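You operate a simulated robot arm through the tools that you are given. There is no shell and no other tool. Be economical: measure what you need, move in short steps, check, and stop when the job is done.

Carry out the task below with a simulated two-armed robot. There is one attempt and no reset: what you move stays moved.

TASK
Scrub the tea stain out of the grey cup and tip the soapy water away.
Fine: hold the cup still while you scrub; brush back in its pot, cup on its saucer. What is to be rubbed or washed off counts as gone when no trace of it is left.
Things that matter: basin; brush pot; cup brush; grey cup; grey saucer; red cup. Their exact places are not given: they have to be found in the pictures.

The check looks at the end state, three seconds after you hand in, the way a careful person would. Anything else that was tipped, shoved, dropped, spilled or broken makes it a failure.

THE ROBOT
Two 6-joint arms with two-finger parallel grippers on one trunk, on a base that drives. Base frame: it is fixed to the floor where the robot stands at the start and does not move with it; the origin is under the middle of the robot, x ahead of it, y to its left, z up. Units: mm, rad, N and s.
The left shoulder is at the start at [70, 166, 1228], the right one opposite. With the tool pointing down near the work surface each hand reaches from about 740 to 860 mm from the robot's upright axis, wherever it stands, measured 20 degrees to its own side. Places, roughly: basin [500, 700, 800]; brush pot [500, 0, 900]; grey saucer [400, 300, 800]. Payload 3.91 kg a hand.
The tool frame of a hand sits at the grasp point between the pads (the TCP): z along the fingers, y along the line on which they close. The tips reach 30 mm beyond it. The gripper opens to 110 mm. The fingers are 20 mm wide and 10 mm thick; the gripper's body (48 by 112 mm) begins 55 mm behind the TCP.
Orientation is that of the tool frame in the base frame, as a unit quaternion [x, y, z, w]. With the fingers straight down and closing along the base's y, the tool's x points along the base's -x, its y along +y and its z along -z.

THE INTERFACE
- The arms move only by the tool send_rows. It takes "left_increments", "right_increments" or both (then of equal length, played together; a hand with none holds still); each is a list of rows, each a list of 3 entries, a list of its own where there are three numbers: the shift along the base's x, y, z in mm, then the turn, a rotation vector about the base's x, y, z in degrees, then the finger opening in mm, from 0 to 110. In form: [[[x, y, z], [ax, ay, az], jaw], ...]. A call has 1 to 8 rows; each row is the pose to reach, as a shift and turn from the pose commanded when the call began. Rows are played at 5 a second. More than 50 mm and 0.15 rad between two rows, or a gripper value outside its range, and nothing of the call is played. Where a pose cannot be reached the arm comes as near as it can. A force on the tool above 40 N (or 10 N above the force at the start of the call, whichever is more), or a blocked arm, ends the call early, and 0.2 s more pass. The fingers move at their own pace (about 108 mm/s each) and stop on an object; they squeeze with about 21 N. The grip force told is the motor's: it shows also when the fingers shut on nothing. Time passes only in rows, and 0.2 s behind the last, so rows that repeat a pose let the fingers close. It gives the time, the measured TCP pose, the force on the tool (base axes), the opening and the grip force at its end, in the units of the frame above (readings bear some noise), with the torque about the TCP (base axes, N m) and any sound that the robot's microphone picked up, and new pictures: "show" is both (left out), scene, wrist or none (wrist: the cameras of the hands that moved).
- Cameras (640 x 400 px; columns grow to the right, rows downward): "scene" is now at [115.5, -1.5, 1418.1]; the picture's right is [-0.00, -1.00, 0.00], its down [-0.89, 0.00, -0.45] and it looks along [0.45, -0.00, -0.89] (base axes); focal length 224 px, centre (320, 200). "left" rides on the left gripper at [77, -7, -115] in its tool frame; the picture's right is [0.09, 1.00, 0.00], its down [-0.80, 0.07, -0.59] and it looks along [-0.59, 0.05, 0.80] (tool axes); focal length 270 px, centre (320, 200). "right" rides on the right gripper at [77, 7, -115] in its tool frame; the picture's right is [-0.09, 1.00, 0.00], its down [-0.80, -0.07, -0.59] and it looks along [-0.59, -0.05, 0.80] (tool axes); focal length 270 px, centre (320, 200).
- move_column(by): slides the trunk up (or, below 0, down) by that many mm; the arms and the scene camera ride with it, the base frame stays. It gives what a move gives, with no picture.
- steer(legs): drives the robot by 1 to 6 legs, each [ahead, left, turn to the left] in mm, mm and rad, along the robot's own axes; the way and the turn of a leg run together, so that a leg with both is an arc; at most 1500 mm and 3.142 rad a leg. The arms and the cameras ride along, it lands a little off, and it stops where it bumps. It gives what a move gives, and a new picture of the scene camera.
- head_to(pan, tilt): turns the head with the scene camera to pan (to the left, within 1.501 rad either way) and tilt (down, from -0.506 to 1.204), counted from straight ahead of the robot. It gives what a move gives, and a new picture of the scene camera.
- probe_pixels(camera, pixels): for up to 12 pixels [column, row] of the newest picture of that camera ("zoom" is the newest enlarged one), the place [x, y, z] in the base frame of the surface seen there, good to about 2 mm. No time passes.
- close_up(camera, box): a new picture of the part [left, top, right, bottom] of that camera's present view, enlarged. No time passes.
- close_job(): hands the job in; it is judged then, once.

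Keep the steps short. Do not move on a guess: measure, check each grasp and each placing, and mend mistakes. In all there are 80 turns and 260 pictures (those below and enlarged ones count). Leave the grippers open and the arms clear of the work at the hand-in unless told otherwise, and finish with a single line.

The tools are called after "Emit:" as name(argument=value, ...) on one line, values as JSON. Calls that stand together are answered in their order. send_rows: Moves the arms, as the interface text tells. Its arguments: {"type":"object","properties":{"left_increments":{"type":"array"},"right_increments":{"type":"array"},"show":{"type":"string","enum":["both","scene","wrist","none"]}},"required":[]} The other tools are called the same way: move_column (by) slides the trunk up or down; steer (legs) drives the base; head_to (pan, tilt) turns the head that bears the scene camera; probe_pixels (camera, pixels) gives the place of the surface under pixels of a picture; close_up (camera, box) takes an enlarged picture of a part of a camera's view; close_job () hands the job in.

At the start:

```text
time_s: 0.0
left_ee_pos: [97.0, 308.9, 273.8]
left_orientation: [0.015, 0.998, 0.036, 0.052]
left_force: [0.2, -1.2, -0.3]
left_torque: [-0.02, 0.02, 0.03]
left_finger_gap: 110.0
left_gripper_force: 0.0
right_ee_pos: [106.8, -310.6, 274.3]
right_orientation: [-0.014, 0.997, -0.038, 0.059]
right_force: [0.7, 0.2, 0.4]
right_torque: [-0.03, 0.0, -0.01]
right_finger_gap: 110.2
right_gripper_force: 0.2
trunk travel left (down, up): [-723.0, 217.0]
robot x, y, heading: [-0.3, -1.4, 0.004]
head pan, tilt: [-0.003, 1.105]
```

scene: 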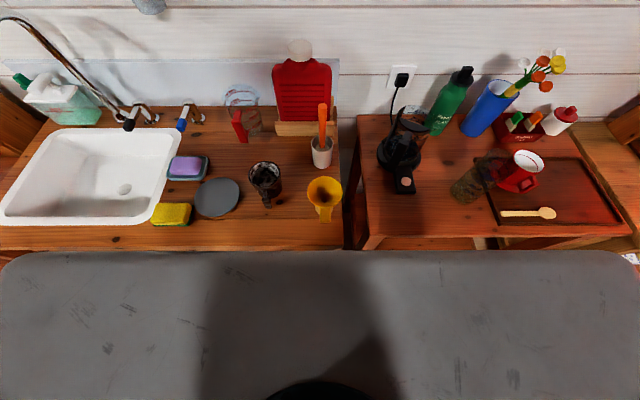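
right: 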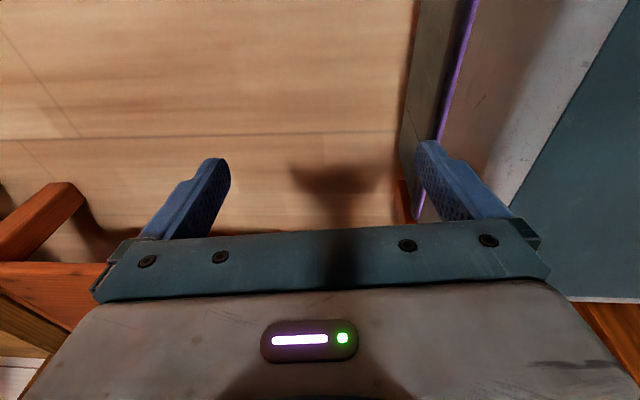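
left: 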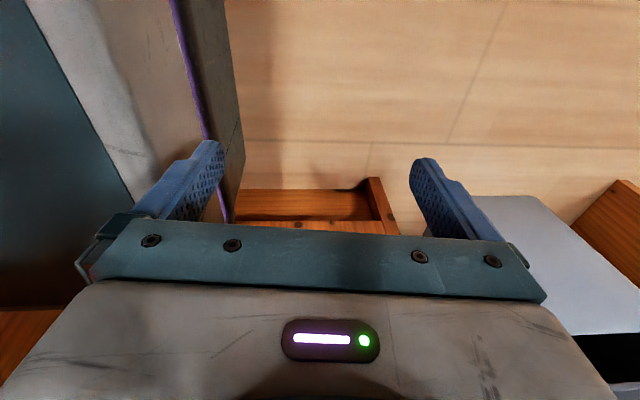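

I see a basin at left, a grey disc (217,197), a dark cup (265,180), a yellow cup (325,195) and an orange-handled brush in a pot (322,145). I'll enlarge that region and measure it.

Emit:
close_up(camera="scene", box=[140, 80, 360, 240])

Emit:
close_up(camera="scene", box=[350, 40, 640, 240])

Emit:
probe_pixels(camera="scene", pixels=[[217, 197], [265, 166], [252, 180], [279, 180], [265, 200], [322, 108], [321, 140], [321, 160], [325, 182], [120, 188], [175, 190], [300, 230]])

```text
2.50 times, centred on (250, 160) of scene
```

zoom: 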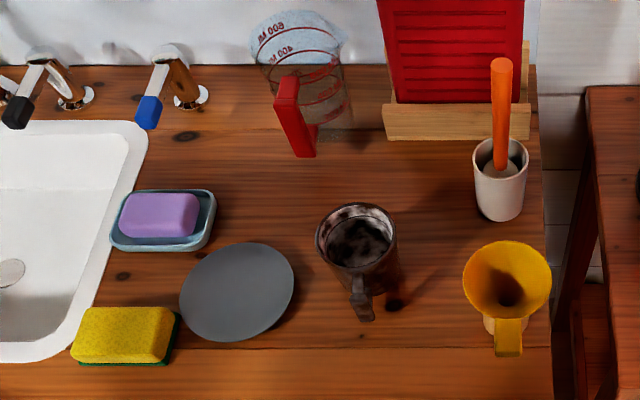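

```text
2.00 times, centred on (495, 140) of scene
```

zoom: 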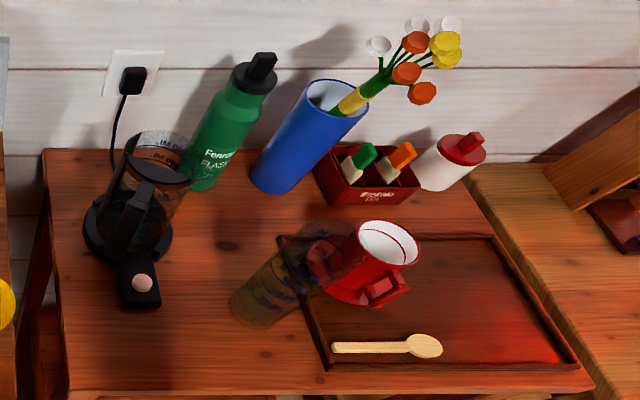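

```text
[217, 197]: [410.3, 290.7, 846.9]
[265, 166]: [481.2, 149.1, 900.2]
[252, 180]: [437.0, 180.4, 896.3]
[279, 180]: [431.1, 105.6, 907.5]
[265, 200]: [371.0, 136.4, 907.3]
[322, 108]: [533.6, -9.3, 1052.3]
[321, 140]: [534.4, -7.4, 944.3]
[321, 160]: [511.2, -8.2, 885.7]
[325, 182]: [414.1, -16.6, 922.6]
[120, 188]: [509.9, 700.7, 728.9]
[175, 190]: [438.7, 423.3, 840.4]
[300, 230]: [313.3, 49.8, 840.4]
```

Emit:
close_up(camera="scene", box=[235, 150, 299, 190])

Emit:
close_up(camera="scene", box=[225, 140, 305, 215])

```text
10.00 times, centred on (267, 170) of scene
```

zoom: 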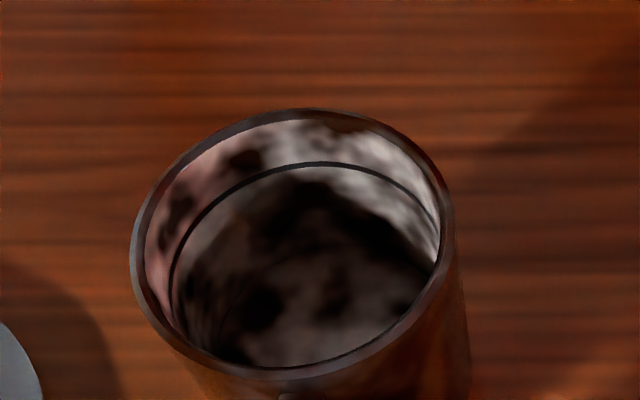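

```text
5.33 times, centred on (265, 178) of scene
```

zoom: 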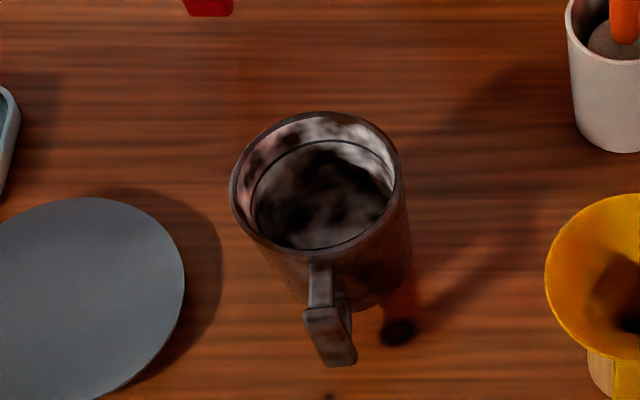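

Emit:
probe_pixels(camera="zoom", pixels=[[320, 116], [236, 185], [400, 180], [316, 246], [268, 262], [390, 250], [355, 305], [328, 318], [335, 360], [318, 285], [325, 135], [320, 200]])

Emit:
close_up(camera="scene", box=[295, 95, 359, 175])

```text
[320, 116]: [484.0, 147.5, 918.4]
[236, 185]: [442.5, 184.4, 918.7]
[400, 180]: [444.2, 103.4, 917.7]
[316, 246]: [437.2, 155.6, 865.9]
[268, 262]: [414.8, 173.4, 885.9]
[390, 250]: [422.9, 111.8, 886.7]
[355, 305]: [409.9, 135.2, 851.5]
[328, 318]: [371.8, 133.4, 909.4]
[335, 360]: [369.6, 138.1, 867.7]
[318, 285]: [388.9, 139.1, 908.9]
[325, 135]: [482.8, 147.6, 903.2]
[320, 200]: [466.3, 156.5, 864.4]
```

```text
5.00 times, centred on (327, 135) of scene
```

zoom: 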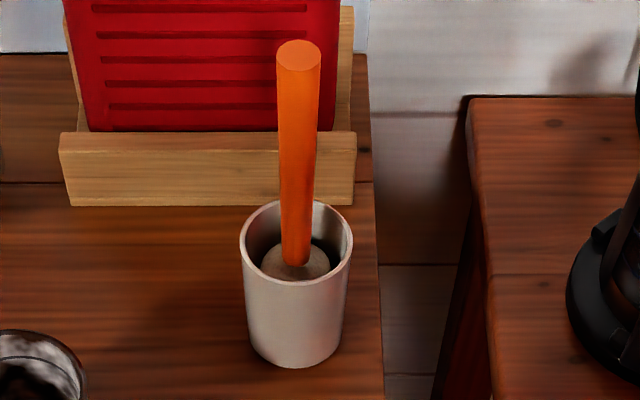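

Emit:
probe_pixels(camera="zoom", pixels=[[298, 58], [278, 60], [320, 60], [298, 150], [295, 240], [243, 245], [350, 245], [297, 283], [325, 262], [268, 265], [295, 360], [298, 45]])

Emit:
probe_pixels(camera="scene", pixels=[[100, 300], [320, 300], [560, 300], [330, 245], [180, 145], [165, 215], [238, 200], [196, 200], [217, 178], [218, 217], [60, 220], [90, 130]])

```text
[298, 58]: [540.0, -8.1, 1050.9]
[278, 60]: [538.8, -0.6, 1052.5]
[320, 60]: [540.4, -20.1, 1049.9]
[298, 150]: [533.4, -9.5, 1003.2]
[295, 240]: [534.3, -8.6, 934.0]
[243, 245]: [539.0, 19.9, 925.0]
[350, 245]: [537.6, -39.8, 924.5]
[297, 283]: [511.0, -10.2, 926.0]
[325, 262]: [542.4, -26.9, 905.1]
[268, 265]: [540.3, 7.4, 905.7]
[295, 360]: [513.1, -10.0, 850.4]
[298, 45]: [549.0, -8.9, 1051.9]
```

```text
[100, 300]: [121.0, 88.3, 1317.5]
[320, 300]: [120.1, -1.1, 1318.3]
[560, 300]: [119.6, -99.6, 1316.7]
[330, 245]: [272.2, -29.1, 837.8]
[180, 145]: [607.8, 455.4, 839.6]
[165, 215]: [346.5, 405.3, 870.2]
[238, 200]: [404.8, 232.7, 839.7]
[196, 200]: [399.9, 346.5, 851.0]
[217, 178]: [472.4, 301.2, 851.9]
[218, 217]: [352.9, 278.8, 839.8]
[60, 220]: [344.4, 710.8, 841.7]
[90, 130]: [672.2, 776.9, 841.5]
```

Measured: the cup centre is at about [443,144] with the rim at z 918. The brush handle axis is at [544,-10] with its top at z 1052, and the pot rim is at z 925. I'll back off and move left so the cup lies ahead of the robot, with space to raise the hands.

Emit:
steer(legs=[[-320, 0, 0], [0, 145, 0]])

Emit:
head_to(pan=0, tilt=0.75)

```text
time_s: 3.1
left_ee_pos: [-219.5, 452.1, 273.8]
left_orientation: [0.012, 0.998, 0.036, 0.052]
left_force: [-1.0, 0.7, 0.9]
left_torque: [0.01, 0.02, -0.03]
left_finger_gap: 110.0
left_gripper_force: 0.2
right_ee_pos: [-206.9, -166.9, 275.9]
right_orientation: [-0.016, 0.997, -0.038, 0.059]
right_force: [0.7, -0.4, 0.4]
right_torque: [0.02, -0.01, -0.01]
right_finger_gap: 110.0
right_gripper_force: 0.0
trunk travel left (down, up): [-723.0, 217.0]
robot x, y, heading: [-312.2, 146.8, 0.005]
head pan, tilt: [-0.003, 1.105]
```

scene: 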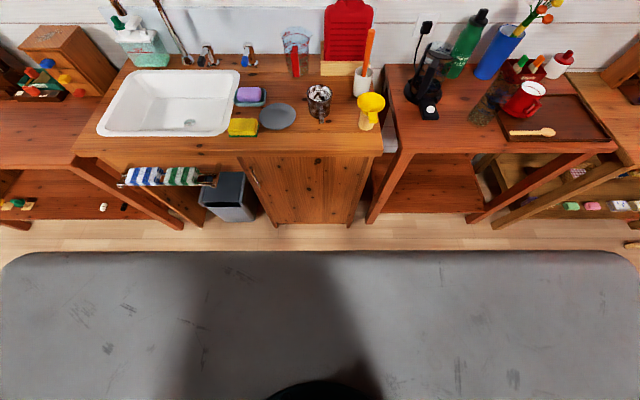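

```text
time_s: 3.9
left_ee_pos: [-218.0, 452.4, 274.0]
left_orientation: [0.012, 0.998, 0.036, 0.052]
left_force: [-0.1, 0.9, -0.3]
left_torque: [-0.01, 0.04, 0.02]
left_finger_gap: 110.1
left_gripper_force: 0.1
right_ee_pos: [-205.9, -166.4, 276.6]
right_orientation: [-0.016, 0.997, -0.039, 0.059]
right_force: [0.7, -0.8, -0.3]
right_torque: [0.0, -0.03, 0.02]
right_finger_gap: 110.1
right_gripper_force: 0.0
trunk travel left (down, up): [-723.0, 217.0]
robot x, y, heading: [-310.2, 146.6, 0.004]
head pan, tilt: [0.0, 0.75]
```

scene: 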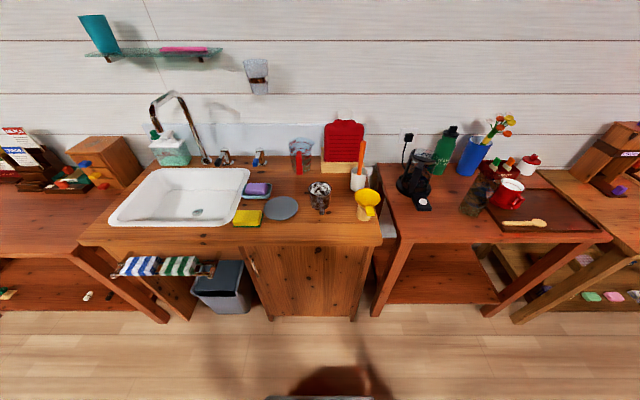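

The base is at (-310,147) and the view is clear. Next I raise both hands straight up, still well behind the counter.

Emit:
send_rows(left_increments=[[[20, 0, 50], [0, 0, 0], 110], [[40, 0, 100], [0, 0, 0], 110], [[60, 0, 145], [0, 0, 0], 110], [[80, 0, 190], [0, 0, 0], 110], [[100, 0, 235], [0, 0, 0], 110], [[120, 0, 280], [0, 0, 0], 110], [[140, 0, 325], [0, 0, 0], 110], [[160, 0, 370], [0, 0, 0], 110]], right_increments=[[[20, 0, 45], [0, 0, 0], 110], [[40, 0, 90], [0, 0, 0], 110], [[60, 0, 135], [0, 0, 0], 110], [[80, 0, 180], [0, 0, 0], 110], [[100, 0, 225], [0, 0, 0], 110], [[120, 0, 270], [0, 0, 0], 110], [[140, 0, 315], [0, 0, 0], 110], [[160, 0, 360], [0, 0, 0], 110]], show="none")

```text
refused: row 1 steps farther than a row can; nothing moved
```

Emit:
send_rows(left_increments=[[[20, 0, 45], [0, 0, 0], 110], [[40, 0, 90], [0, 0, 0], 110], [[60, 0, 135], [0, 0, 0], 110], [[80, 0, 180], [0, 0, 0], 110], [[100, 0, 225], [0, 0, 0], 110], [[120, 0, 270], [0, 0, 0], 110], [[140, 0, 315], [0, 0, 0], 110], [[160, 0, 360], [0, 0, 0], 110]], right_increments=[[[20, 0, 45], [0, 0, 0], 110], [[40, 0, 90], [0, 0, 0], 110], [[60, 0, 135], [0, 0, 0], 110], [[80, 0, 180], [0, 0, 0], 110], [[100, 0, 225], [0, 0, 0], 110], [[120, 0, 270], [0, 0, 0], 110], [[140, 0, 315], [0, 0, 0], 110], [[160, 0, 360], [0, 0, 0], 110]], show="none")

Emit:
move_column(by=150)

```text
time_s: 5.7
left_ee_pos: [-58.4, 451.2, 635.2]
left_orientation: [0.013, 0.998, 0.036, 0.051]
left_force: [0.6, -0.5, 0.4]
left_torque: [0.0, 0.02, 0.0]
left_finger_gap: 110.2
left_gripper_force: 0.1
right_ee_pos: [-47.4, -169.3, 636.1]
right_orientation: [-0.015, 0.997, -0.038, 0.058]
right_force: [-0.4, 0.2, 0.2]
right_torque: [0.0, 0.04, 0.02]
right_finger_gap: 110.0
right_gripper_force: 0.0
trunk travel left (down, up): [-723.0, 217.0]
robot x, y, heading: [-315.3, 143.9, 0.005]
head pan, tilt: [0.0, 0.75]
```

```text
time_s: 7.5
left_ee_pos: [-57.8, 451.6, 786.0]
left_orientation: [0.011, 0.998, 0.037, 0.051]
left_force: [0.1, -0.5, -0.2]
left_torque: [0.02, 0.0, -0.02]
left_finger_gap: 110.0
left_gripper_force: 0.1
right_ee_pos: [-47.1, -169.0, 786.4]
right_orientation: [-0.015, 0.997, -0.038, 0.059]
right_force: [-0.1, 1.2, -0.7]
right_torque: [0.03, 0.01, -0.01]
right_finger_gap: 110.2
right_gripper_force: 0.1
trunk travel left (down, up): [-873.0, 67.0]
robot x, y, heading: [-315.5, 147.7, 0.004]
head pan, tilt: [0.0, 0.75]
```

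Both hands are at z about 786. Next: straighten the right tool and raise it to z 1100, still away from the counter.

Emit:
send_rows(right_increments=[[[0, 0, 45], [2.2, 3.4, -0.8], 110], [[0, 0, 90], [4.4, 6.8, -1.7], 110], [[20, 10, 130], [4.4, 6.8, -1.7], 110], [[40, 20, 170], [4.4, 6.8, -1.7], 110], [[60, 30, 210], [4.4, 6.8, -1.7], 110], [[80, 40, 250], [4.4, 6.8, -1.7], 110], [[100, 50, 290], [4.4, 6.8, -1.7], 110], [[120, 60, 320], [4.4, 6.8, -1.7], 110]], show="none")

```text
time_s: 9.2
left_ee_pos: [-58.5, 451.0, 785.9]
left_orientation: [0.013, 0.998, 0.035, 0.052]
left_force: [-0.1, 0.5, 0.1]
left_torque: [0.0, 0.01, 0.0]
left_finger_gap: 110.1
left_gripper_force: 0.0
right_ee_pos: [11.8, -206.7, 1084.9]
right_orientation: [-0.001, 1.0, 0.003, 0.001]
right_force: [-0.1, 0.1, -0.1]
right_torque: [0.01, 0.03, 0.0]
right_finger_gap: 109.9
right_gripper_force: 0.0
right hand out of reach, approached as far as the arm can: row 4, 5, 6, 7, 8
trunk travel left (down, up): [-873.0, 67.0]
robot x, y, heading: [-315.5, 146.6, 0.004]
head pan, tilt: [0.0, 0.75]
```

The arm couldn't come that close in, so it settled at [12,-207,1085]. I'll move it outward and forward and check.

Emit:
send_rows(right_increments=[[[40, 0, 0], [0, 0, 0], 110], [[80, 0, 0], [0, 0, 0], 110], [[120, 0, 0], [0, 0, 0], 110], [[160, 10, 0], [0, 0, 0], 110], [[200, 20, 0], [0, 0, 0], 110], [[240, 30, 5], [0, 0, 0], 110], [[280, 40, 10], [0, 0, 0], 110], [[320, 50, 10], [0, 0, 0], 110]], show="scene")

```text
time_s: 11.1
left_ee_pos: [-60.1, 450.0, 785.8]
left_orientation: [0.012, 0.998, 0.036, 0.052]
left_force: [-0.2, 0.4, -0.5]
left_torque: [0.01, 0.03, 0.02]
left_finger_gap: 110.1
left_gripper_force: 0.1
right_ee_pos: [376.5, -171.4, 1035.0]
right_orientation: [-0.002, 1.0, 0.0, 0.0]
right_force: [-0.2, 0.1, 0.9]
right_torque: [0.0, 0.02, 0.03]
right_finger_gap: 109.8
right_gripper_force: 0.1
right hand out of reach, approached as far as the arm can: row 1, 2, 3, 4, 5, 6, 7, 8
trunk travel left (down, up): [-873.0, 67.0]
robot x, y, heading: [-315.6, 142.8, 0.0]
head pan, tilt: [0.0, 0.75]
```

scene: 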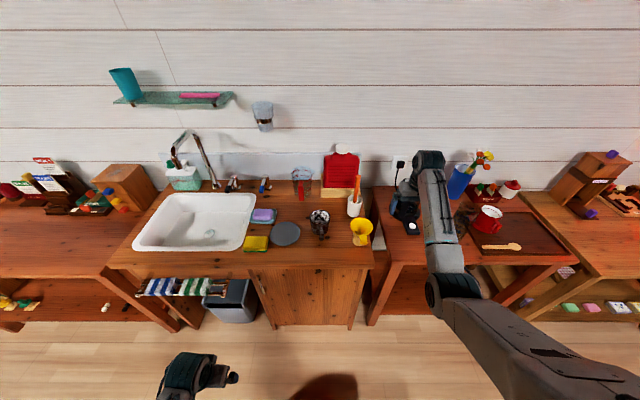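

The height looks like the limit, so I'll raise the column all the way and then send a zero-shift row to see where the hand settles.

Emit:
move_column(by=66)

Emit:
send_rows(right_increments=[[[10, 10, 0], [0, 0, 0], 110], [[20, 20, 0], [0, 0, 0], 110], [[30, 30, 0], [0, 0, 0], 110], [[40, 40, 0], [0, 0, 0], 110]], show="none")

```text
time_s: 12.1
left_ee_pos: [-58.9, 451.2, 852.4]
left_orientation: [0.011, 0.998, 0.036, 0.052]
left_force: [-0.4, 0.0, -0.2]
left_torque: [-0.01, 0.02, -0.01]
left_finger_gap: 109.9
left_gripper_force: 0.0
right_ee_pos: [376.1, -170.5, 1100.9]
right_orientation: [-0.001, 1.0, 0.0, 0.001]
right_force: [0.0, 0.7, -0.2]
right_torque: [0.02, -0.01, -0.01]
right_finger_gap: 109.7
right_gripper_force: 0.1
trunk travel left (down, up): [-939.0, 1.0]
robot x, y, heading: [-315.6, 145.2, -0.001]
head pan, tilt: [0.0, 0.75]
```

```text
time_s: 13.1
left_ee_pos: [-58.0, 451.2, 851.4]
left_orientation: [0.012, 0.998, 0.037, 0.053]
left_force: [-0.4, -0.5, 0.3]
left_torque: [-0.01, -0.02, -0.03]
left_finger_gap: 110.3
left_gripper_force: 0.0
right_ee_pos: [417.3, -130.9, 1102.1]
right_orientation: [-0.001, 1.0, 0.0, 0.0]
right_force: [0.2, -0.7, 0.7]
right_torque: [0.03, -0.01, -0.03]
right_finger_gap: 110.2
right_gripper_force: 0.1
trunk travel left (down, up): [-939.0, 1.0]
robot x, y, heading: [-315.2, 144.5, 0.002]
head pan, tilt: [0.0, 0.75]
```

That works. Now I move the right hand above the brush handle at [544,-10], with the tips clear of its top.

Emit:
send_rows(right_increments=[[[30, 30, 0], [0, 0, 0], 110], [[60, 60, 0], [0, 0, 0], 110], [[90, 90, 0], [0, 0, 0], 110], [[110, 110, 0], [0, 0, 0], 110], [[127, 121, 0], [0, 0, 0], 110]], show="both")

```text
time_s: 14.3
left_ee_pos: [-58.1, 452.1, 852.2]
left_orientation: [0.012, 0.998, 0.037, 0.052]
left_force: [0.3, 0.0, -0.5]
left_torque: [-0.02, -0.01, 0.0]
left_finger_gap: 109.9
left_gripper_force: 0.2
right_ee_pos: [510.8, -30.6, 1103.6]
right_orientation: [-0.001, 1.0, 0.001, 0.001]
right_force: [-0.5, -0.2, -0.3]
right_torque: [0.01, 0.02, 0.0]
right_finger_gap: 109.9
right_gripper_force: 0.0
right hand out of reach, approached as far as the arm can: row 4, 5
trunk travel left (down, up): [-939.0, 1.0]
robot x, y, heading: [-313.7, 144.0, 0.0]
head pan, tilt: [0.0, 0.75]
```

scene: 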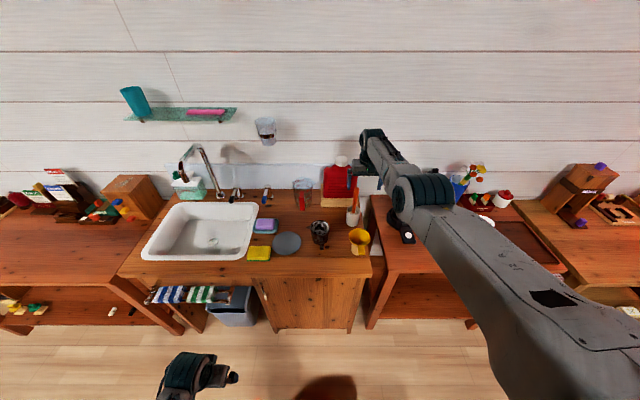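
right: 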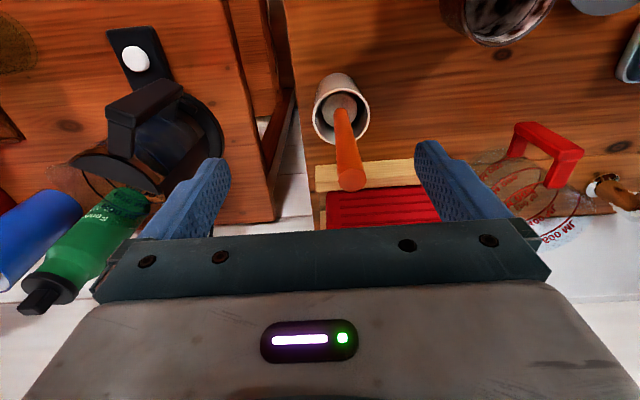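

The outer limit is reached. I'll probe the brush top at (350,180) in the wrist view and drive 60 mm ahead.

Emit:
probe_pixels(camera="right", pixels=[[351, 182], [340, 180], [364, 180], [351, 188], [347, 145], [341, 110], [325, 110], [316, 105], [367, 105], [340, 76]])

Emit:
steer(legs=[[60, 0, 0]])

```text
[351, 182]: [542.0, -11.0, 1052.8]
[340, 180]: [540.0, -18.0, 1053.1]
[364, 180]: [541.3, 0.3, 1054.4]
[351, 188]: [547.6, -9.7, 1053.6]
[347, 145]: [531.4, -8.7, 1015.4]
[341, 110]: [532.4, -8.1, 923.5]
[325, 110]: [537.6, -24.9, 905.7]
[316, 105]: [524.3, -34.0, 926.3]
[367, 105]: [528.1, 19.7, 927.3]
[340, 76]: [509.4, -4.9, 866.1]
```

```text
time_s: 15.3
left_ee_pos: [-7.7, 452.8, 854.8]
left_orientation: [0.011, 0.998, 0.036, 0.055]
left_force: [-0.4, -0.1, 0.3]
left_torque: [-0.01, -0.05, -0.02]
left_finger_gap: 110.0
left_gripper_force: 0.0
right_ee_pos: [560.5, -26.7, 1111.1]
right_orientation: [-0.001, 1.0, 0.0, 0.005]
right_force: [-1.2, -0.2, 0.1]
right_torque: [-0.02, -0.08, 0.02]
right_finger_gap: 110.0
right_gripper_force: 0.1
trunk travel left (down, up): [-939.0, 1.0]
robot x, y, heading: [-255.5, 145.8, 0.004]
head pan, tilt: [0.0, 0.75]
```

scene: 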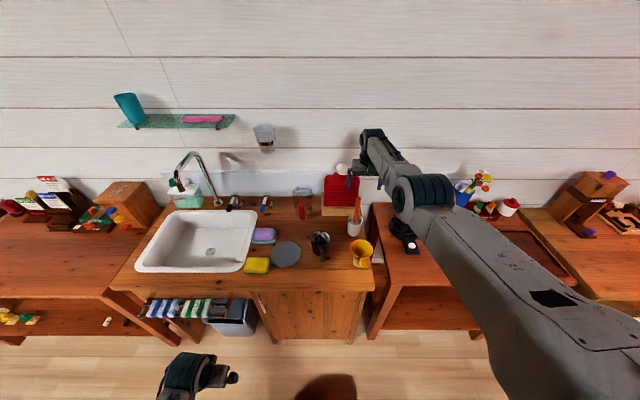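

Emit:
send_rows(right_increments=[[[-15, 17, 0], [0, 0, 0], 110], [[-22, 19, 0], [0, 0, 0], 110], [[-22, 19, 0], [0, 0, 0], 110]], show="none")

```text
time_s: 16.1
left_ee_pos: [-0.5, 452.4, 852.2]
left_orientation: [0.011, 0.998, 0.035, 0.051]
left_force: [1.0, -0.8, 0.8]
left_torque: [-0.01, 0.03, 0.02]
left_finger_gap: 110.1
left_gripper_force: 0.1
right_ee_pos: [546.1, -7.7, 1103.7]
right_orientation: [-0.002, 1.0, 0.0, 0.0]
right_force: [0.3, 0.1, -0.3]
right_torque: [0.0, -0.01, -0.01]
right_finger_gap: 110.0
right_gripper_force: 0.0
trunk travel left (down, up): [-939.0, 1.0]
robot x, y, heading: [-258.7, 143.5, 0.005]
head pan, tilt: [0.0, 0.75]
```

The hand is over the handle. I descend to TCP z 1026 with the fingers open, then close.

Emit:
send_rows(right_increments=[[[-3, -2, -40], [0, 0, 0], 110], [[-3, -2, -78], [0, 0, 0], 110], [[-3, -2, -78], [0, 0, 0], 60], [[-3, -2, -78], [0, 0, 0], 10], [[-3, -2, -78], [0, 0, 0], 10], [[-3, -2, -78], [0, 0, 0], 10]], show="wrist")

```text
time_s: 17.5
left_ee_pos: [-1.5, 452.2, 852.2]
left_orientation: [0.011, 0.998, 0.035, 0.051]
left_force: [0.3, -0.2, 0.8]
left_torque: [0.05, 0.03, 0.01]
left_finger_gap: 110.1
left_gripper_force: 0.1
right_ee_pos: [543.8, -10.3, 1025.3]
right_orientation: [-0.001, 1.0, 0.0, 0.001]
right_force: [-0.2, -0.6, 0.2]
right_torque: [-0.04, 0.0, 0.02]
right_finger_gap: 17.6
right_gripper_force: 21.1
trunk travel left (down, up): [-939.0, 1.0]
robot x, y, heading: [-255.1, 143.4, 0.002]
head pan, tilt: [0.0, 0.75]
```

right: 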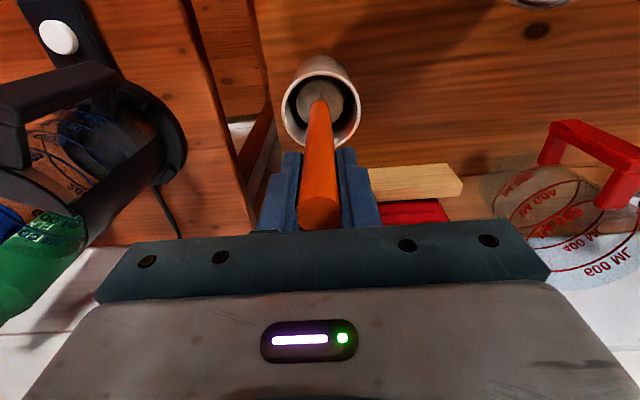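

The brush is gripped (gap 17.6, 21 N). I lift it straight up out of the pot by 100 mm and look.

Emit:
send_rows(right_increments=[[[0, 0, 25], [0, 0, 0], 10], [[0, 0, 50], [0, 0, 0], 10], [[0, 0, 75], [0, 0, 0], 10], [[0, 0, 100], [0, 0, 0], 10], [[0, 0, 100], [0, 0, 0], 10]], show="both")

```text
time_s: 18.7
left_ee_pos: [-0.4, 451.9, 851.6]
left_orientation: [0.011, 0.998, 0.036, 0.052]
left_force: [-0.4, 0.6, -0.6]
left_torque: [-0.01, -0.01, 0.0]
left_finger_gap: 110.0
left_gripper_force: 0.1
right_ee_pos: [544.0, -8.8, 1126.4]
right_orientation: [-0.002, 1.0, 0.0, 0.001]
right_force: [0.2, 0.4, -0.6]
right_torque: [0.02, -0.01, 0.03]
right_finger_gap: 18.1
right_gripper_force: 20.6
trunk travel left (down, up): [-939.0, 1.0]
robot x, y, heading: [-253.9, 142.5, 0.004]
head pan, tilt: [0.0, 0.75]
```

scene: 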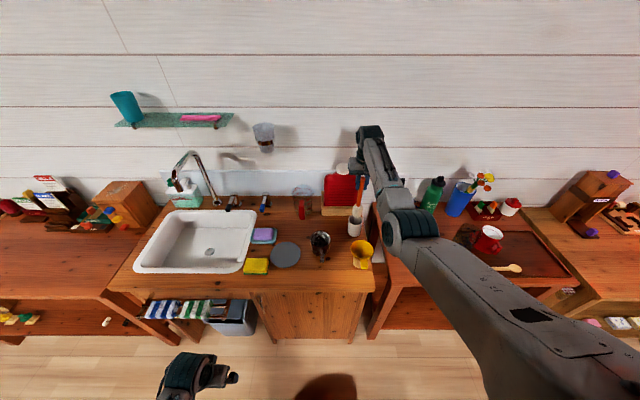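
right: 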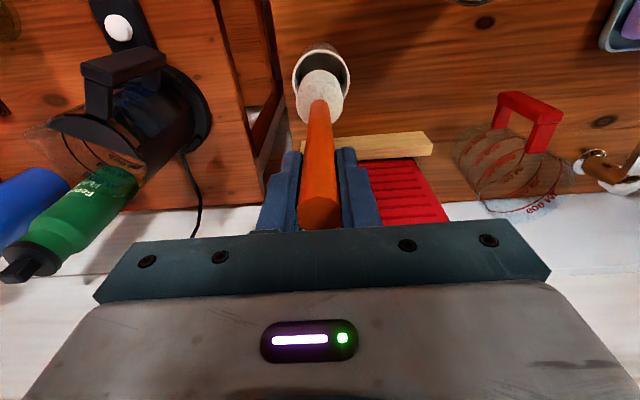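

Emit:
close_up(camera="scene", box=[330, 170, 390, 250])

```text
5.00 times, centred on (360, 210) of scene
```

zoom: 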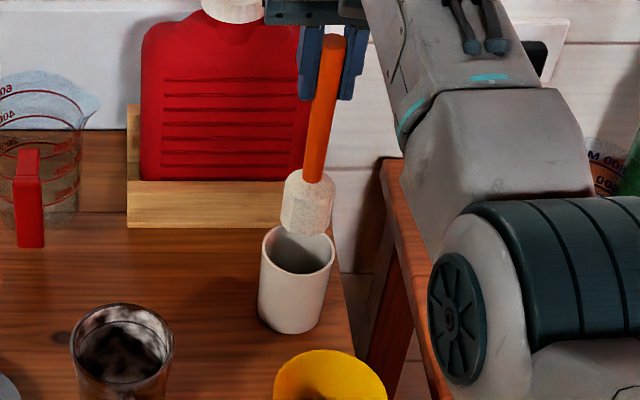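

Emit:
probe_pixels(camera="zoom", pixels=[[307, 228], [300, 222], [287, 195], [330, 200], [310, 180], [307, 210], [297, 235]])

```text
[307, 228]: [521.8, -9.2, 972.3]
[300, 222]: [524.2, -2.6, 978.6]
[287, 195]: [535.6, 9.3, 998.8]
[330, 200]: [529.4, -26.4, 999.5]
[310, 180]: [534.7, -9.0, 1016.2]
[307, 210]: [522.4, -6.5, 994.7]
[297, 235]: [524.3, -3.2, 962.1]
```

The brush head has a radius of about 20 mm, is about 50 mm long, and its lower end is about 165 mm below the TCP. Now I bring the left hand up and forward while straightening it.

Emit:
send_rows(left_increments=[[[30, 0, 20], [-2, 3, 0.7], 110], [[60, 0, 40], [-4.1, 6, 1.4], 110], [[100, -10, 60], [-4.1, 6, 1.4], 110], [[140, -20, 80], [-4.1, 6, 1.4], 110], [[180, -30, 100], [-4.1, 6, 1.4], 110], [[220, -40, 120], [-4.1, 6, 1.4], 110], [[250, -60, 140], [-4.1, 6, 1.4], 110], [[270, -90, 150], [-4.1, 6, 1.4], 110]], show="none")

```text
time_s: 20.5
left_ee_pos: [270.2, 358.1, 997.9]
left_orientation: [-0.001, 1.0, 0.002, 0.001]
left_force: [-0.2, -0.3, 0.4]
left_torque: [-0.01, -0.01, 0.02]
left_finger_gap: 109.9
left_gripper_force: 0.0
left hand out of reach, approached as far as the arm can: row 8
right_ee_pos: [545.4, -11.3, 1124.9]
right_orientation: [-0.002, 1.0, 0.002, 0.0]
right_force: [-0.2, -0.4, -0.9]
right_torque: [0.03, 0.03, -0.02]
right_finger_gap: 18.1
right_gripper_force: 21.1
trunk travel left (down, up): [-939.0, 1.0]
robot x, y, heading: [-255.2, 147.0, 0.003]
head pan, tilt: [0.0, 0.75]
```

Good. Now I pitch the left fingers forward (-45° about y) in 7 steps, keeping height.

Emit:
send_rows(left_increments=[[[5, -15, 0], [0, -6.5, 0], 110], [[10, -30, 0], [0, -13, 0], 110], [[15, -45, 0], [0, -19.5, 0], 110], [[20, -60, 0], [0, -26, 0], 110], [[25, -80, 0], [0, -32.5, 0], 110], [[30, -100, 0], [0, -39, 0], 110], [[35, -120, 0], [0, -45, 0], 110]], show="scene")

```text
time_s: 22.0
left_ee_pos: [312.1, 328.1, 990.5]
left_orientation: [0.028, 0.93, 0.073, 0.358]
left_force: [-0.4, 0.4, -0.3]
left_torque: [0.02, -0.04, 0.02]
left_finger_gap: 110.0
left_gripper_force: 0.1
left hand out of reach, approached as far as the arm can: row 7
right_ee_pos: [543.0, -9.7, 1127.2]
right_orientation: [-0.001, 1.0, 0.001, 0.001]
right_force: [0.0, 0.4, -1.5]
right_torque: [0.02, 0.02, 0.03]
right_finger_gap: 17.8
right_gripper_force: 20.3
trunk travel left (down, up): [-939.0, 1.0]
robot x, y, heading: [-254.7, 144.2, 0.0]
head pan, tilt: [0.0, 0.75]
stopped in row 7 (left hand): the arm was blocked; the commanded pose is now the measured one
```

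scene: 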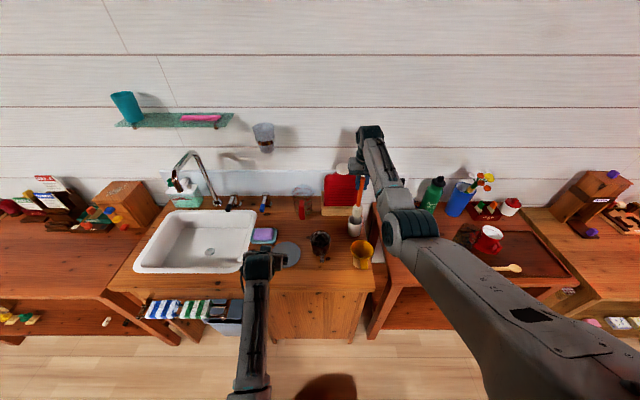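

The left arm is folded too tightly there. I'll back the base by 95 mm for space, since the brush hangs free of the pot. Then I retry going sideways with the remaining tilt correction.

Emit:
steer(legs=[[-95, 0, 0]])

Emit:
send_rows(left_increments=[[[40, -10, 0], [-2, -0.7, 0], 110], [[70, -40, 0], [-4.5, -1.4, 0], 110], [[90, -80, 0], [-7, -2, 0], 110], [[100, -120, 0], [-9, -2.9, 0], 110], [[110, -160, 0], [-9, -2.9, 0], 110], [[120, -184, 0], [-9, -2.9, 0], 110], [[120, -184, 0], [-9, -2.9, 0], 110]], show="both")

```text
time_s: 23.1
left_ee_pos: [221.2, 326.4, 987.7]
left_orientation: [0.028, 0.931, 0.073, 0.356]
left_force: [0.9, 0.1, -1.2]
left_torque: [-0.04, -0.02, 0.01]
left_finger_gap: 109.8
left_gripper_force: 0.0
right_ee_pos: [453.7, -10.9, 1121.7]
right_orientation: [-0.002, 1.0, 0.0, -0.002]
right_force: [1.2, 0.0, -1.0]
right_torque: [-0.01, 0.0, 0.0]
right_finger_gap: 17.7
right_gripper_force: 21.1
trunk travel left (down, up): [-939.0, 1.0]
robot x, y, heading: [-351.3, 144.7, 0.004]
head pan, tilt: [0.0, 0.75]
```

scene: 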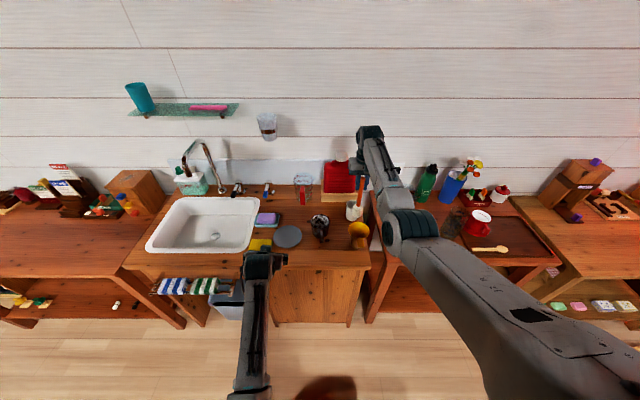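

```text
time_s: 24.2
left_ee_pos: [316.9, 303.2, 951.7]
left_orientation: [0.011, 0.926, 0.081, 0.369]
left_force: [0.1, 0.4, 1.0]
left_torque: [-0.02, -0.01, 0.0]
left_finger_gap: 110.1
left_gripper_force: 0.1
left hand out of reach, approached as far as the arm can: row 5
right_ee_pos: [450.7, -11.3, 1124.7]
right_orientation: [-0.002, 1.0, -0.001, -0.001]
right_force: [-0.1, 0.9, -0.8]
right_torque: [-0.01, 0.01, 0.01]
right_finger_gap: 17.9
right_gripper_force: 20.8
trunk travel left (down, up): [-939.0, 1.0]
robot x, y, heading: [-350.0, 139.2, 0.002]
head pan, tilt: [0.0, 0.75]
stopped in row 5 (left hand): the arm was blocked; the commanded pose is now the measured one
```

scene: 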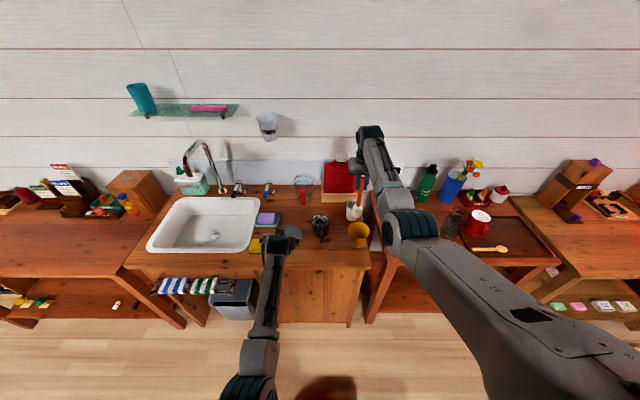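
left: 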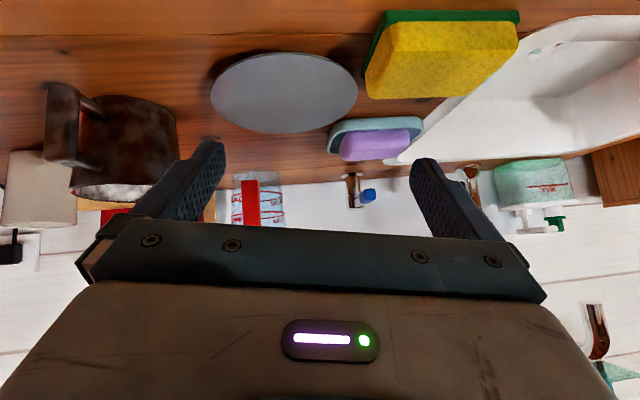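

The left arm is blocked as it goes inward. To learn whether inward travel is the limit, I test the right hand with a +80 mm inward move; the brush is clear above everything.

Emit:
send_rows(right_increments=[[[0, 20, 0], [0, 0, 0], 10], [[0, 40, 0], [0, 0, 0], 10], [[0, 60, 0], [0, 0, 0], 10], [[0, 80, 0], [0, 0, 0], 10], [[0, 80, 0], [0, 0, 0], 10]], show="none")

Emit:
send_rows(left_increments=[[[30, 0, -10], [0, 0, 0], 110], [[50, -20, -20], [0, 0, -2], 110], [[50, -40, -20], [0, 0, -4], 110]], show="none")

```text
time_s: 25.4
left_ee_pos: [315.5, 302.7, 953.1]
left_orientation: [0.011, 0.925, 0.081, 0.37]
left_force: [-0.5, 0.1, 0.7]
left_torque: [-0.01, -0.02, -0.01]
left_finger_gap: 109.9
left_gripper_force: 0.0
right_ee_pos: [447.9, 69.8, 1126.6]
right_orientation: [-0.002, 1.0, 0.0, 0.001]
right_force: [0.3, 0.0, 0.1]
right_torque: [-0.01, 0.0, -0.02]
right_finger_gap: 18.0
right_gripper_force: 20.5
trunk travel left (down, up): [-939.0, 1.0]
robot x, y, heading: [-352.4, 142.2, 0.002]
head pan, tilt: [0.0, 0.75]
```

```text
time_s: 26.2
left_ee_pos: [363.7, 280.4, 927.6]
left_orientation: [0.044, 0.924, 0.081, 0.37]
left_force: [-0.3, 1.5, 0.2]
left_torque: [0.01, 0.01, 0.03]
left_finger_gap: 109.9
left_gripper_force: 0.1
right_ee_pos: [446.9, 69.7, 1127.1]
right_orientation: [-0.001, 1.0, 0.0, 0.001]
right_force: [-0.2, -0.4, -0.7]
right_torque: [-0.02, 0.01, -0.01]
right_finger_gap: 17.9
right_gripper_force: 21.2
trunk travel left (down, up): [-939.0, 1.0]
robot x, y, heading: [-351.3, 142.7, 0.009]
head pan, tilt: [0.0, 0.75]
```

The right hand can go inward, and the left works fine along its shoulder line with a heading of about +9°, which nearly suits the cup handle's direction (+6°). I'll drive back, 137 mm to the right, and forward again, so the left hand lines up with the cup.

Emit:
steer(legs=[[-80, 0, 0], [0, -137, 0]])

Emit:
send_rows(left_increments=[[[0, 0, 20], [-2, 0, -2], 110], [[0, 0, 30], [-4, 0, -3], 110], [[0, 0, 30], [-4, 0, -3], 110]], show="wrist")

```text
time_s: 28.2
left_ee_pos: [286.5, 144.2, 932.1]
left_orientation: [0.042, 0.923, 0.08, 0.374]
left_force: [0.0, -0.1, -0.1]
left_torque: [-0.05, 0.01, -0.01]
left_finger_gap: 110.3
left_gripper_force: 0.1
right_ee_pos: [366.6, -64.3, 1128.1]
right_orientation: [-0.003, 1.0, -0.001, 0.002]
right_force: [-0.5, 1.1, -0.3]
right_torque: [-0.03, -0.04, 0.02]
right_finger_gap: 17.7
right_gripper_force: 21.3
trunk travel left (down, up): [-939.0, 1.0]
robot x, y, heading: [-427.6, 7.3, 0.009]
head pan, tilt: [0.0, 0.75]
```

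scene: 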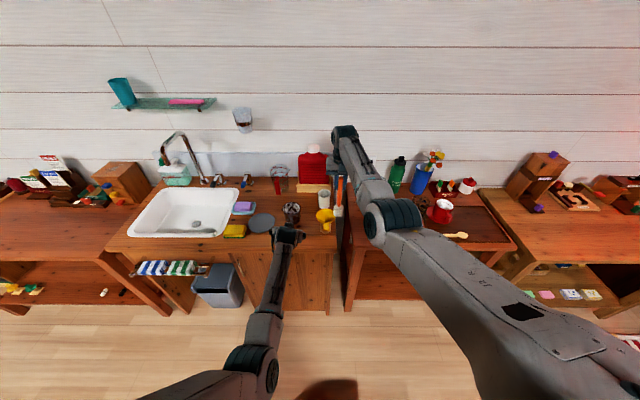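

```text
time_s: 29.0
left_ee_pos: [288.1, 142.1, 961.6]
left_orientation: [0.054, 0.925, 0.039, 0.375]
left_force: [0.5, 0.4, -0.5]
left_torque: [-0.01, 0.02, -0.01]
left_finger_gap: 110.2
left_gripper_force: 0.1
right_ee_pos: [368.8, -68.0, 1126.1]
right_orientation: [-0.003, 1.0, 0.001, -0.001]
right_force: [-0.6, 0.3, -0.1]
right_torque: [0.03, 0.01, 0.04]
right_finger_gap: 17.7
right_gripper_force: 20.8
trunk travel left (down, up): [-939.0, 1.0]
robot x, y, heading: [-431.2, 7.2, 0.005]
head pan, tilt: [0.0, 0.75]
```

left: 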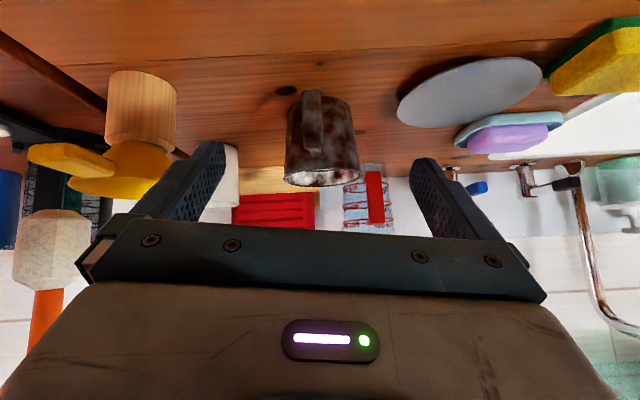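

Lined up. I correct the left tool so that its closing axis is level and its heading is +5° (about 11° of turn), then re-measure the cup.

Emit:
send_rows(left_increments=[[[0, 0, 0], [-3.2, -0.6, 4.5], 110], [[0, 0, 0], [-6.4, -1.2, 8.9], 110], [[0, 0, 0], [-6.4, -1.2, 8.9], 110]], show="wrist")

```text
time_s: 29.8
left_ee_pos: [287.3, 141.7, 961.0]
left_orientation: [-0.04, 0.923, 0.017, 0.383]
left_force: [0.4, 0.0, -0.2]
left_torque: [-0.01, 0.02, 0.0]
left_finger_gap: 110.1
left_gripper_force: 0.1
right_ee_pos: [369.0, -66.0, 1126.1]
right_orientation: [-0.002, 1.0, 0.001, -0.001]
right_force: [-0.1, 0.8, -0.8]
right_torque: [0.03, -0.02, 0.01]
right_finger_gap: 17.8
right_gripper_force: 21.4
trunk travel left (down, up): [-939.0, 1.0]
robot x, y, heading: [-429.2, 5.7, 0.011]
head pan, tilt: [0.0, 0.75]
```

left: 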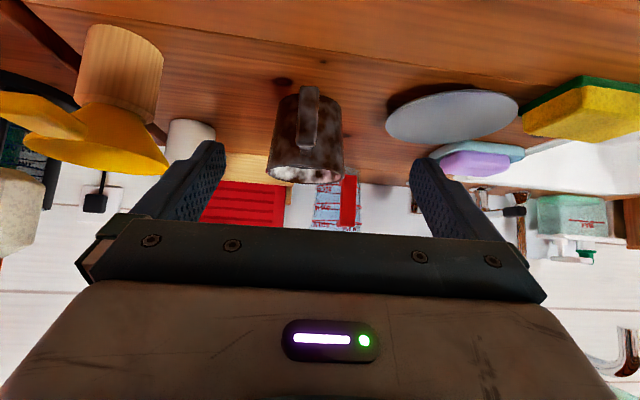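

Exact orientation reached. Drive forward 85 mm: the left fingertips stay above the handle at z about 940. Then probe the cup.

Emit:
steer(legs=[[85, 0, 0]])

Emit:
close_up(camera="left", box=[160, 0, 480, 200])

```text
time_s: 30.9
left_ee_pos: [363.2, 141.8, 965.9]
left_orientation: [-0.038, 0.921, 0.016, 0.387]
left_force: [-1.2, -0.7, 0.8]
left_torque: [0.01, -0.04, -0.01]
left_finger_gap: 109.9
left_gripper_force: 0.0
right_ee_pos: [444.0, -66.2, 1132.7]
right_orientation: [-0.004, 1.0, 0.001, 0.004]
right_force: [-0.5, 0.3, 0.0]
right_torque: [0.06, -0.03, 0.03]
right_finger_gap: 18.1
right_gripper_force: 21.2
trunk travel left (down, up): [-939.0, 1.0]
robot x, y, heading: [-349.8, 8.5, 0.005]
head pan, tilt: [0.0, 0.75]
```

scene: 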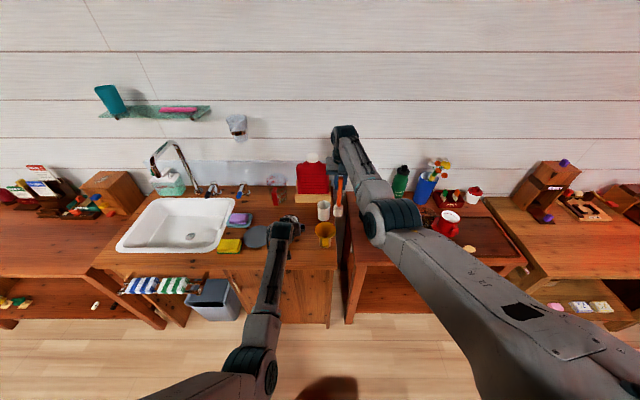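

```text
2.00 times, centred on (320, 100) of left
```

zoom: 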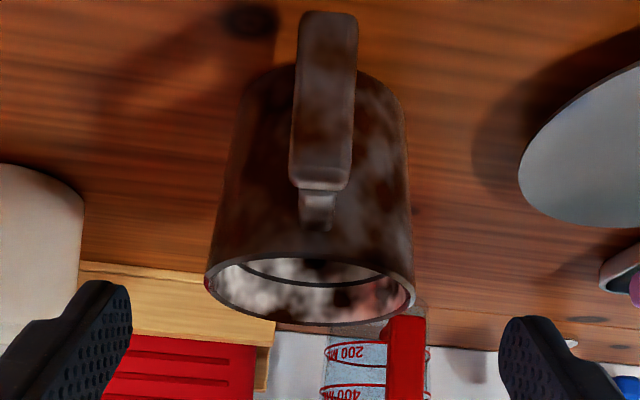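

Emit:
probe_pixels(camera="zoom", pixels=[[325, 30], [325, 100], [322, 180], [317, 215], [237, 130], [402, 130], [209, 275], [411, 280], [310, 323], [310, 245], [330, 300], [300, 275]])

```text
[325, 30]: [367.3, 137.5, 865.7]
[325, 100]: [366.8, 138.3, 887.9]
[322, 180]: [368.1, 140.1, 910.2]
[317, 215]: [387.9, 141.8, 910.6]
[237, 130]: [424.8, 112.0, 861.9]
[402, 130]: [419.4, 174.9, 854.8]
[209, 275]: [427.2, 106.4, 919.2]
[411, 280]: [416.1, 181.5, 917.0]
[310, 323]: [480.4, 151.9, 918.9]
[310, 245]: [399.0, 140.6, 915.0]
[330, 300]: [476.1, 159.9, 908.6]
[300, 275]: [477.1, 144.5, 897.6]
```

The cup centre is at [442,144.5]. The handle top is at z 910.5, x 367–399. I approach along the tool axis to TCP about [437,144,897], stopping halfway to check.

Emit:
send_rows(left_increments=[[[14, 1, -14], [0, 0, 0], 110], [[28, 2, -28], [0, 0, 0], 110], [[28, 2, -28], [0, 0, 0], 110]], show="wrist")

```text
time_s: 31.7
left_ee_pos: [397.9, 144.1, 930.2]
left_orientation: [-0.04, 0.923, 0.018, 0.383]
left_force: [0.8, 0.7, 0.3]
left_torque: [0.03, 0.03, 0.03]
left_finger_gap: 110.0
left_gripper_force: 0.1
right_ee_pos: [452.0, -66.1, 1124.9]
right_orientation: [-0.003, 1.0, 0.001, 0.0]
right_force: [0.0, 0.2, -0.1]
right_torque: [0.03, -0.01, 0.01]
right_finger_gap: 17.6
right_gripper_force: 21.1
trunk travel left (down, up): [-939.0, 1.0]
robot x, y, heading: [-346.6, 9.5, 0.003]
head pan, tilt: [0.0, 0.75]
```

left: 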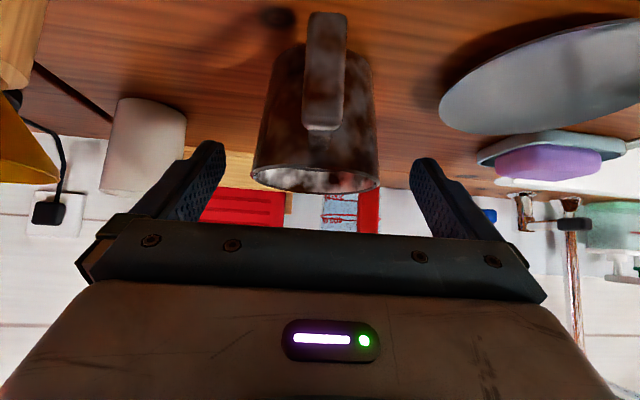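

Centred between the fingers. I go on to [437,145,897].

Emit:
send_rows(left_increments=[[[14, 0, -12], [0, 0, 0], 110], [[28, 0.5, -24], [0, 0, 0], 110], [[39, 0.5, -33], [0, 0, 0], 110], [[39, 0.5, -33], [0, 0, 0], 110]], show="wrist")

```text
time_s: 32.7
left_ee_pos: [434.1, 144.5, 899.7]
left_orientation: [-0.039, 0.923, 0.017, 0.384]
left_force: [0.1, 0.7, 0.2]
left_torque: [0.01, 0.04, 0.0]
left_finger_gap: 110.2
left_gripper_force: 0.1
right_ee_pos: [450.5, -67.2, 1127.4]
right_orientation: [-0.004, 1.0, 0.001, 0.001]
right_force: [0.0, -0.3, 0.6]
right_torque: [0.03, -0.02, -0.01]
right_finger_gap: 18.0
right_gripper_force: 21.2
trunk travel left (down, up): [-939.0, 1.0]
robot x, y, heading: [-341.9, 5.8, -0.001]
head pan, tilt: [0.0, 0.75]
```

left: 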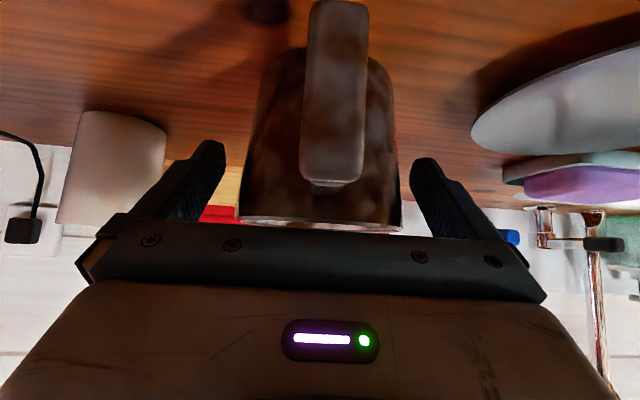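

No contact so far. Close the left fingers gently on the cup.

Emit:
send_rows(left_increments=[[[2, 0, -2], [0, 0, 0], 95], [[2, 0, -2], [0, 0, 0], 86], [[2, 0, -2], [0, 0, 0], 80], [[2, 0, -2], [0, 0, 0], 70], [[2, 0, -2], [0, 0, 0], 65], [[2, 0, -2], [0, 0, 0], 65]], show="both")

```text
time_s: 34.1
left_ee_pos: [436.9, 145.9, 896.6]
left_orientation: [-0.039, 0.922, 0.016, 0.384]
left_force: [-0.4, 0.4, -0.4]
left_torque: [0.01, 0.0, -0.01]
left_finger_gap: 83.5
left_gripper_force: 21.3
right_ee_pos: [450.3, -65.7, 1126.4]
right_orientation: [-0.003, 1.0, 0.002, 0.001]
right_force: [0.3, -0.5, -1.6]
right_torque: [0.01, 0.02, 0.01]
right_finger_gap: 17.8
right_gripper_force: 20.7
trunk travel left (down, up): [-939.0, 1.0]
robot x, y, heading: [-352.0, 3.7, 0.0]
head pan, tilt: [0.0, 0.75]
```

scene: 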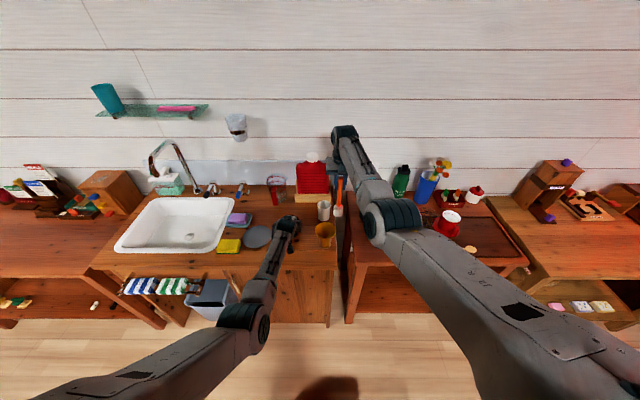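
left: 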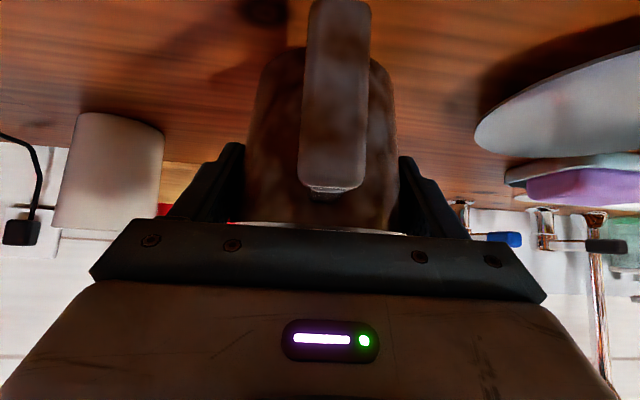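

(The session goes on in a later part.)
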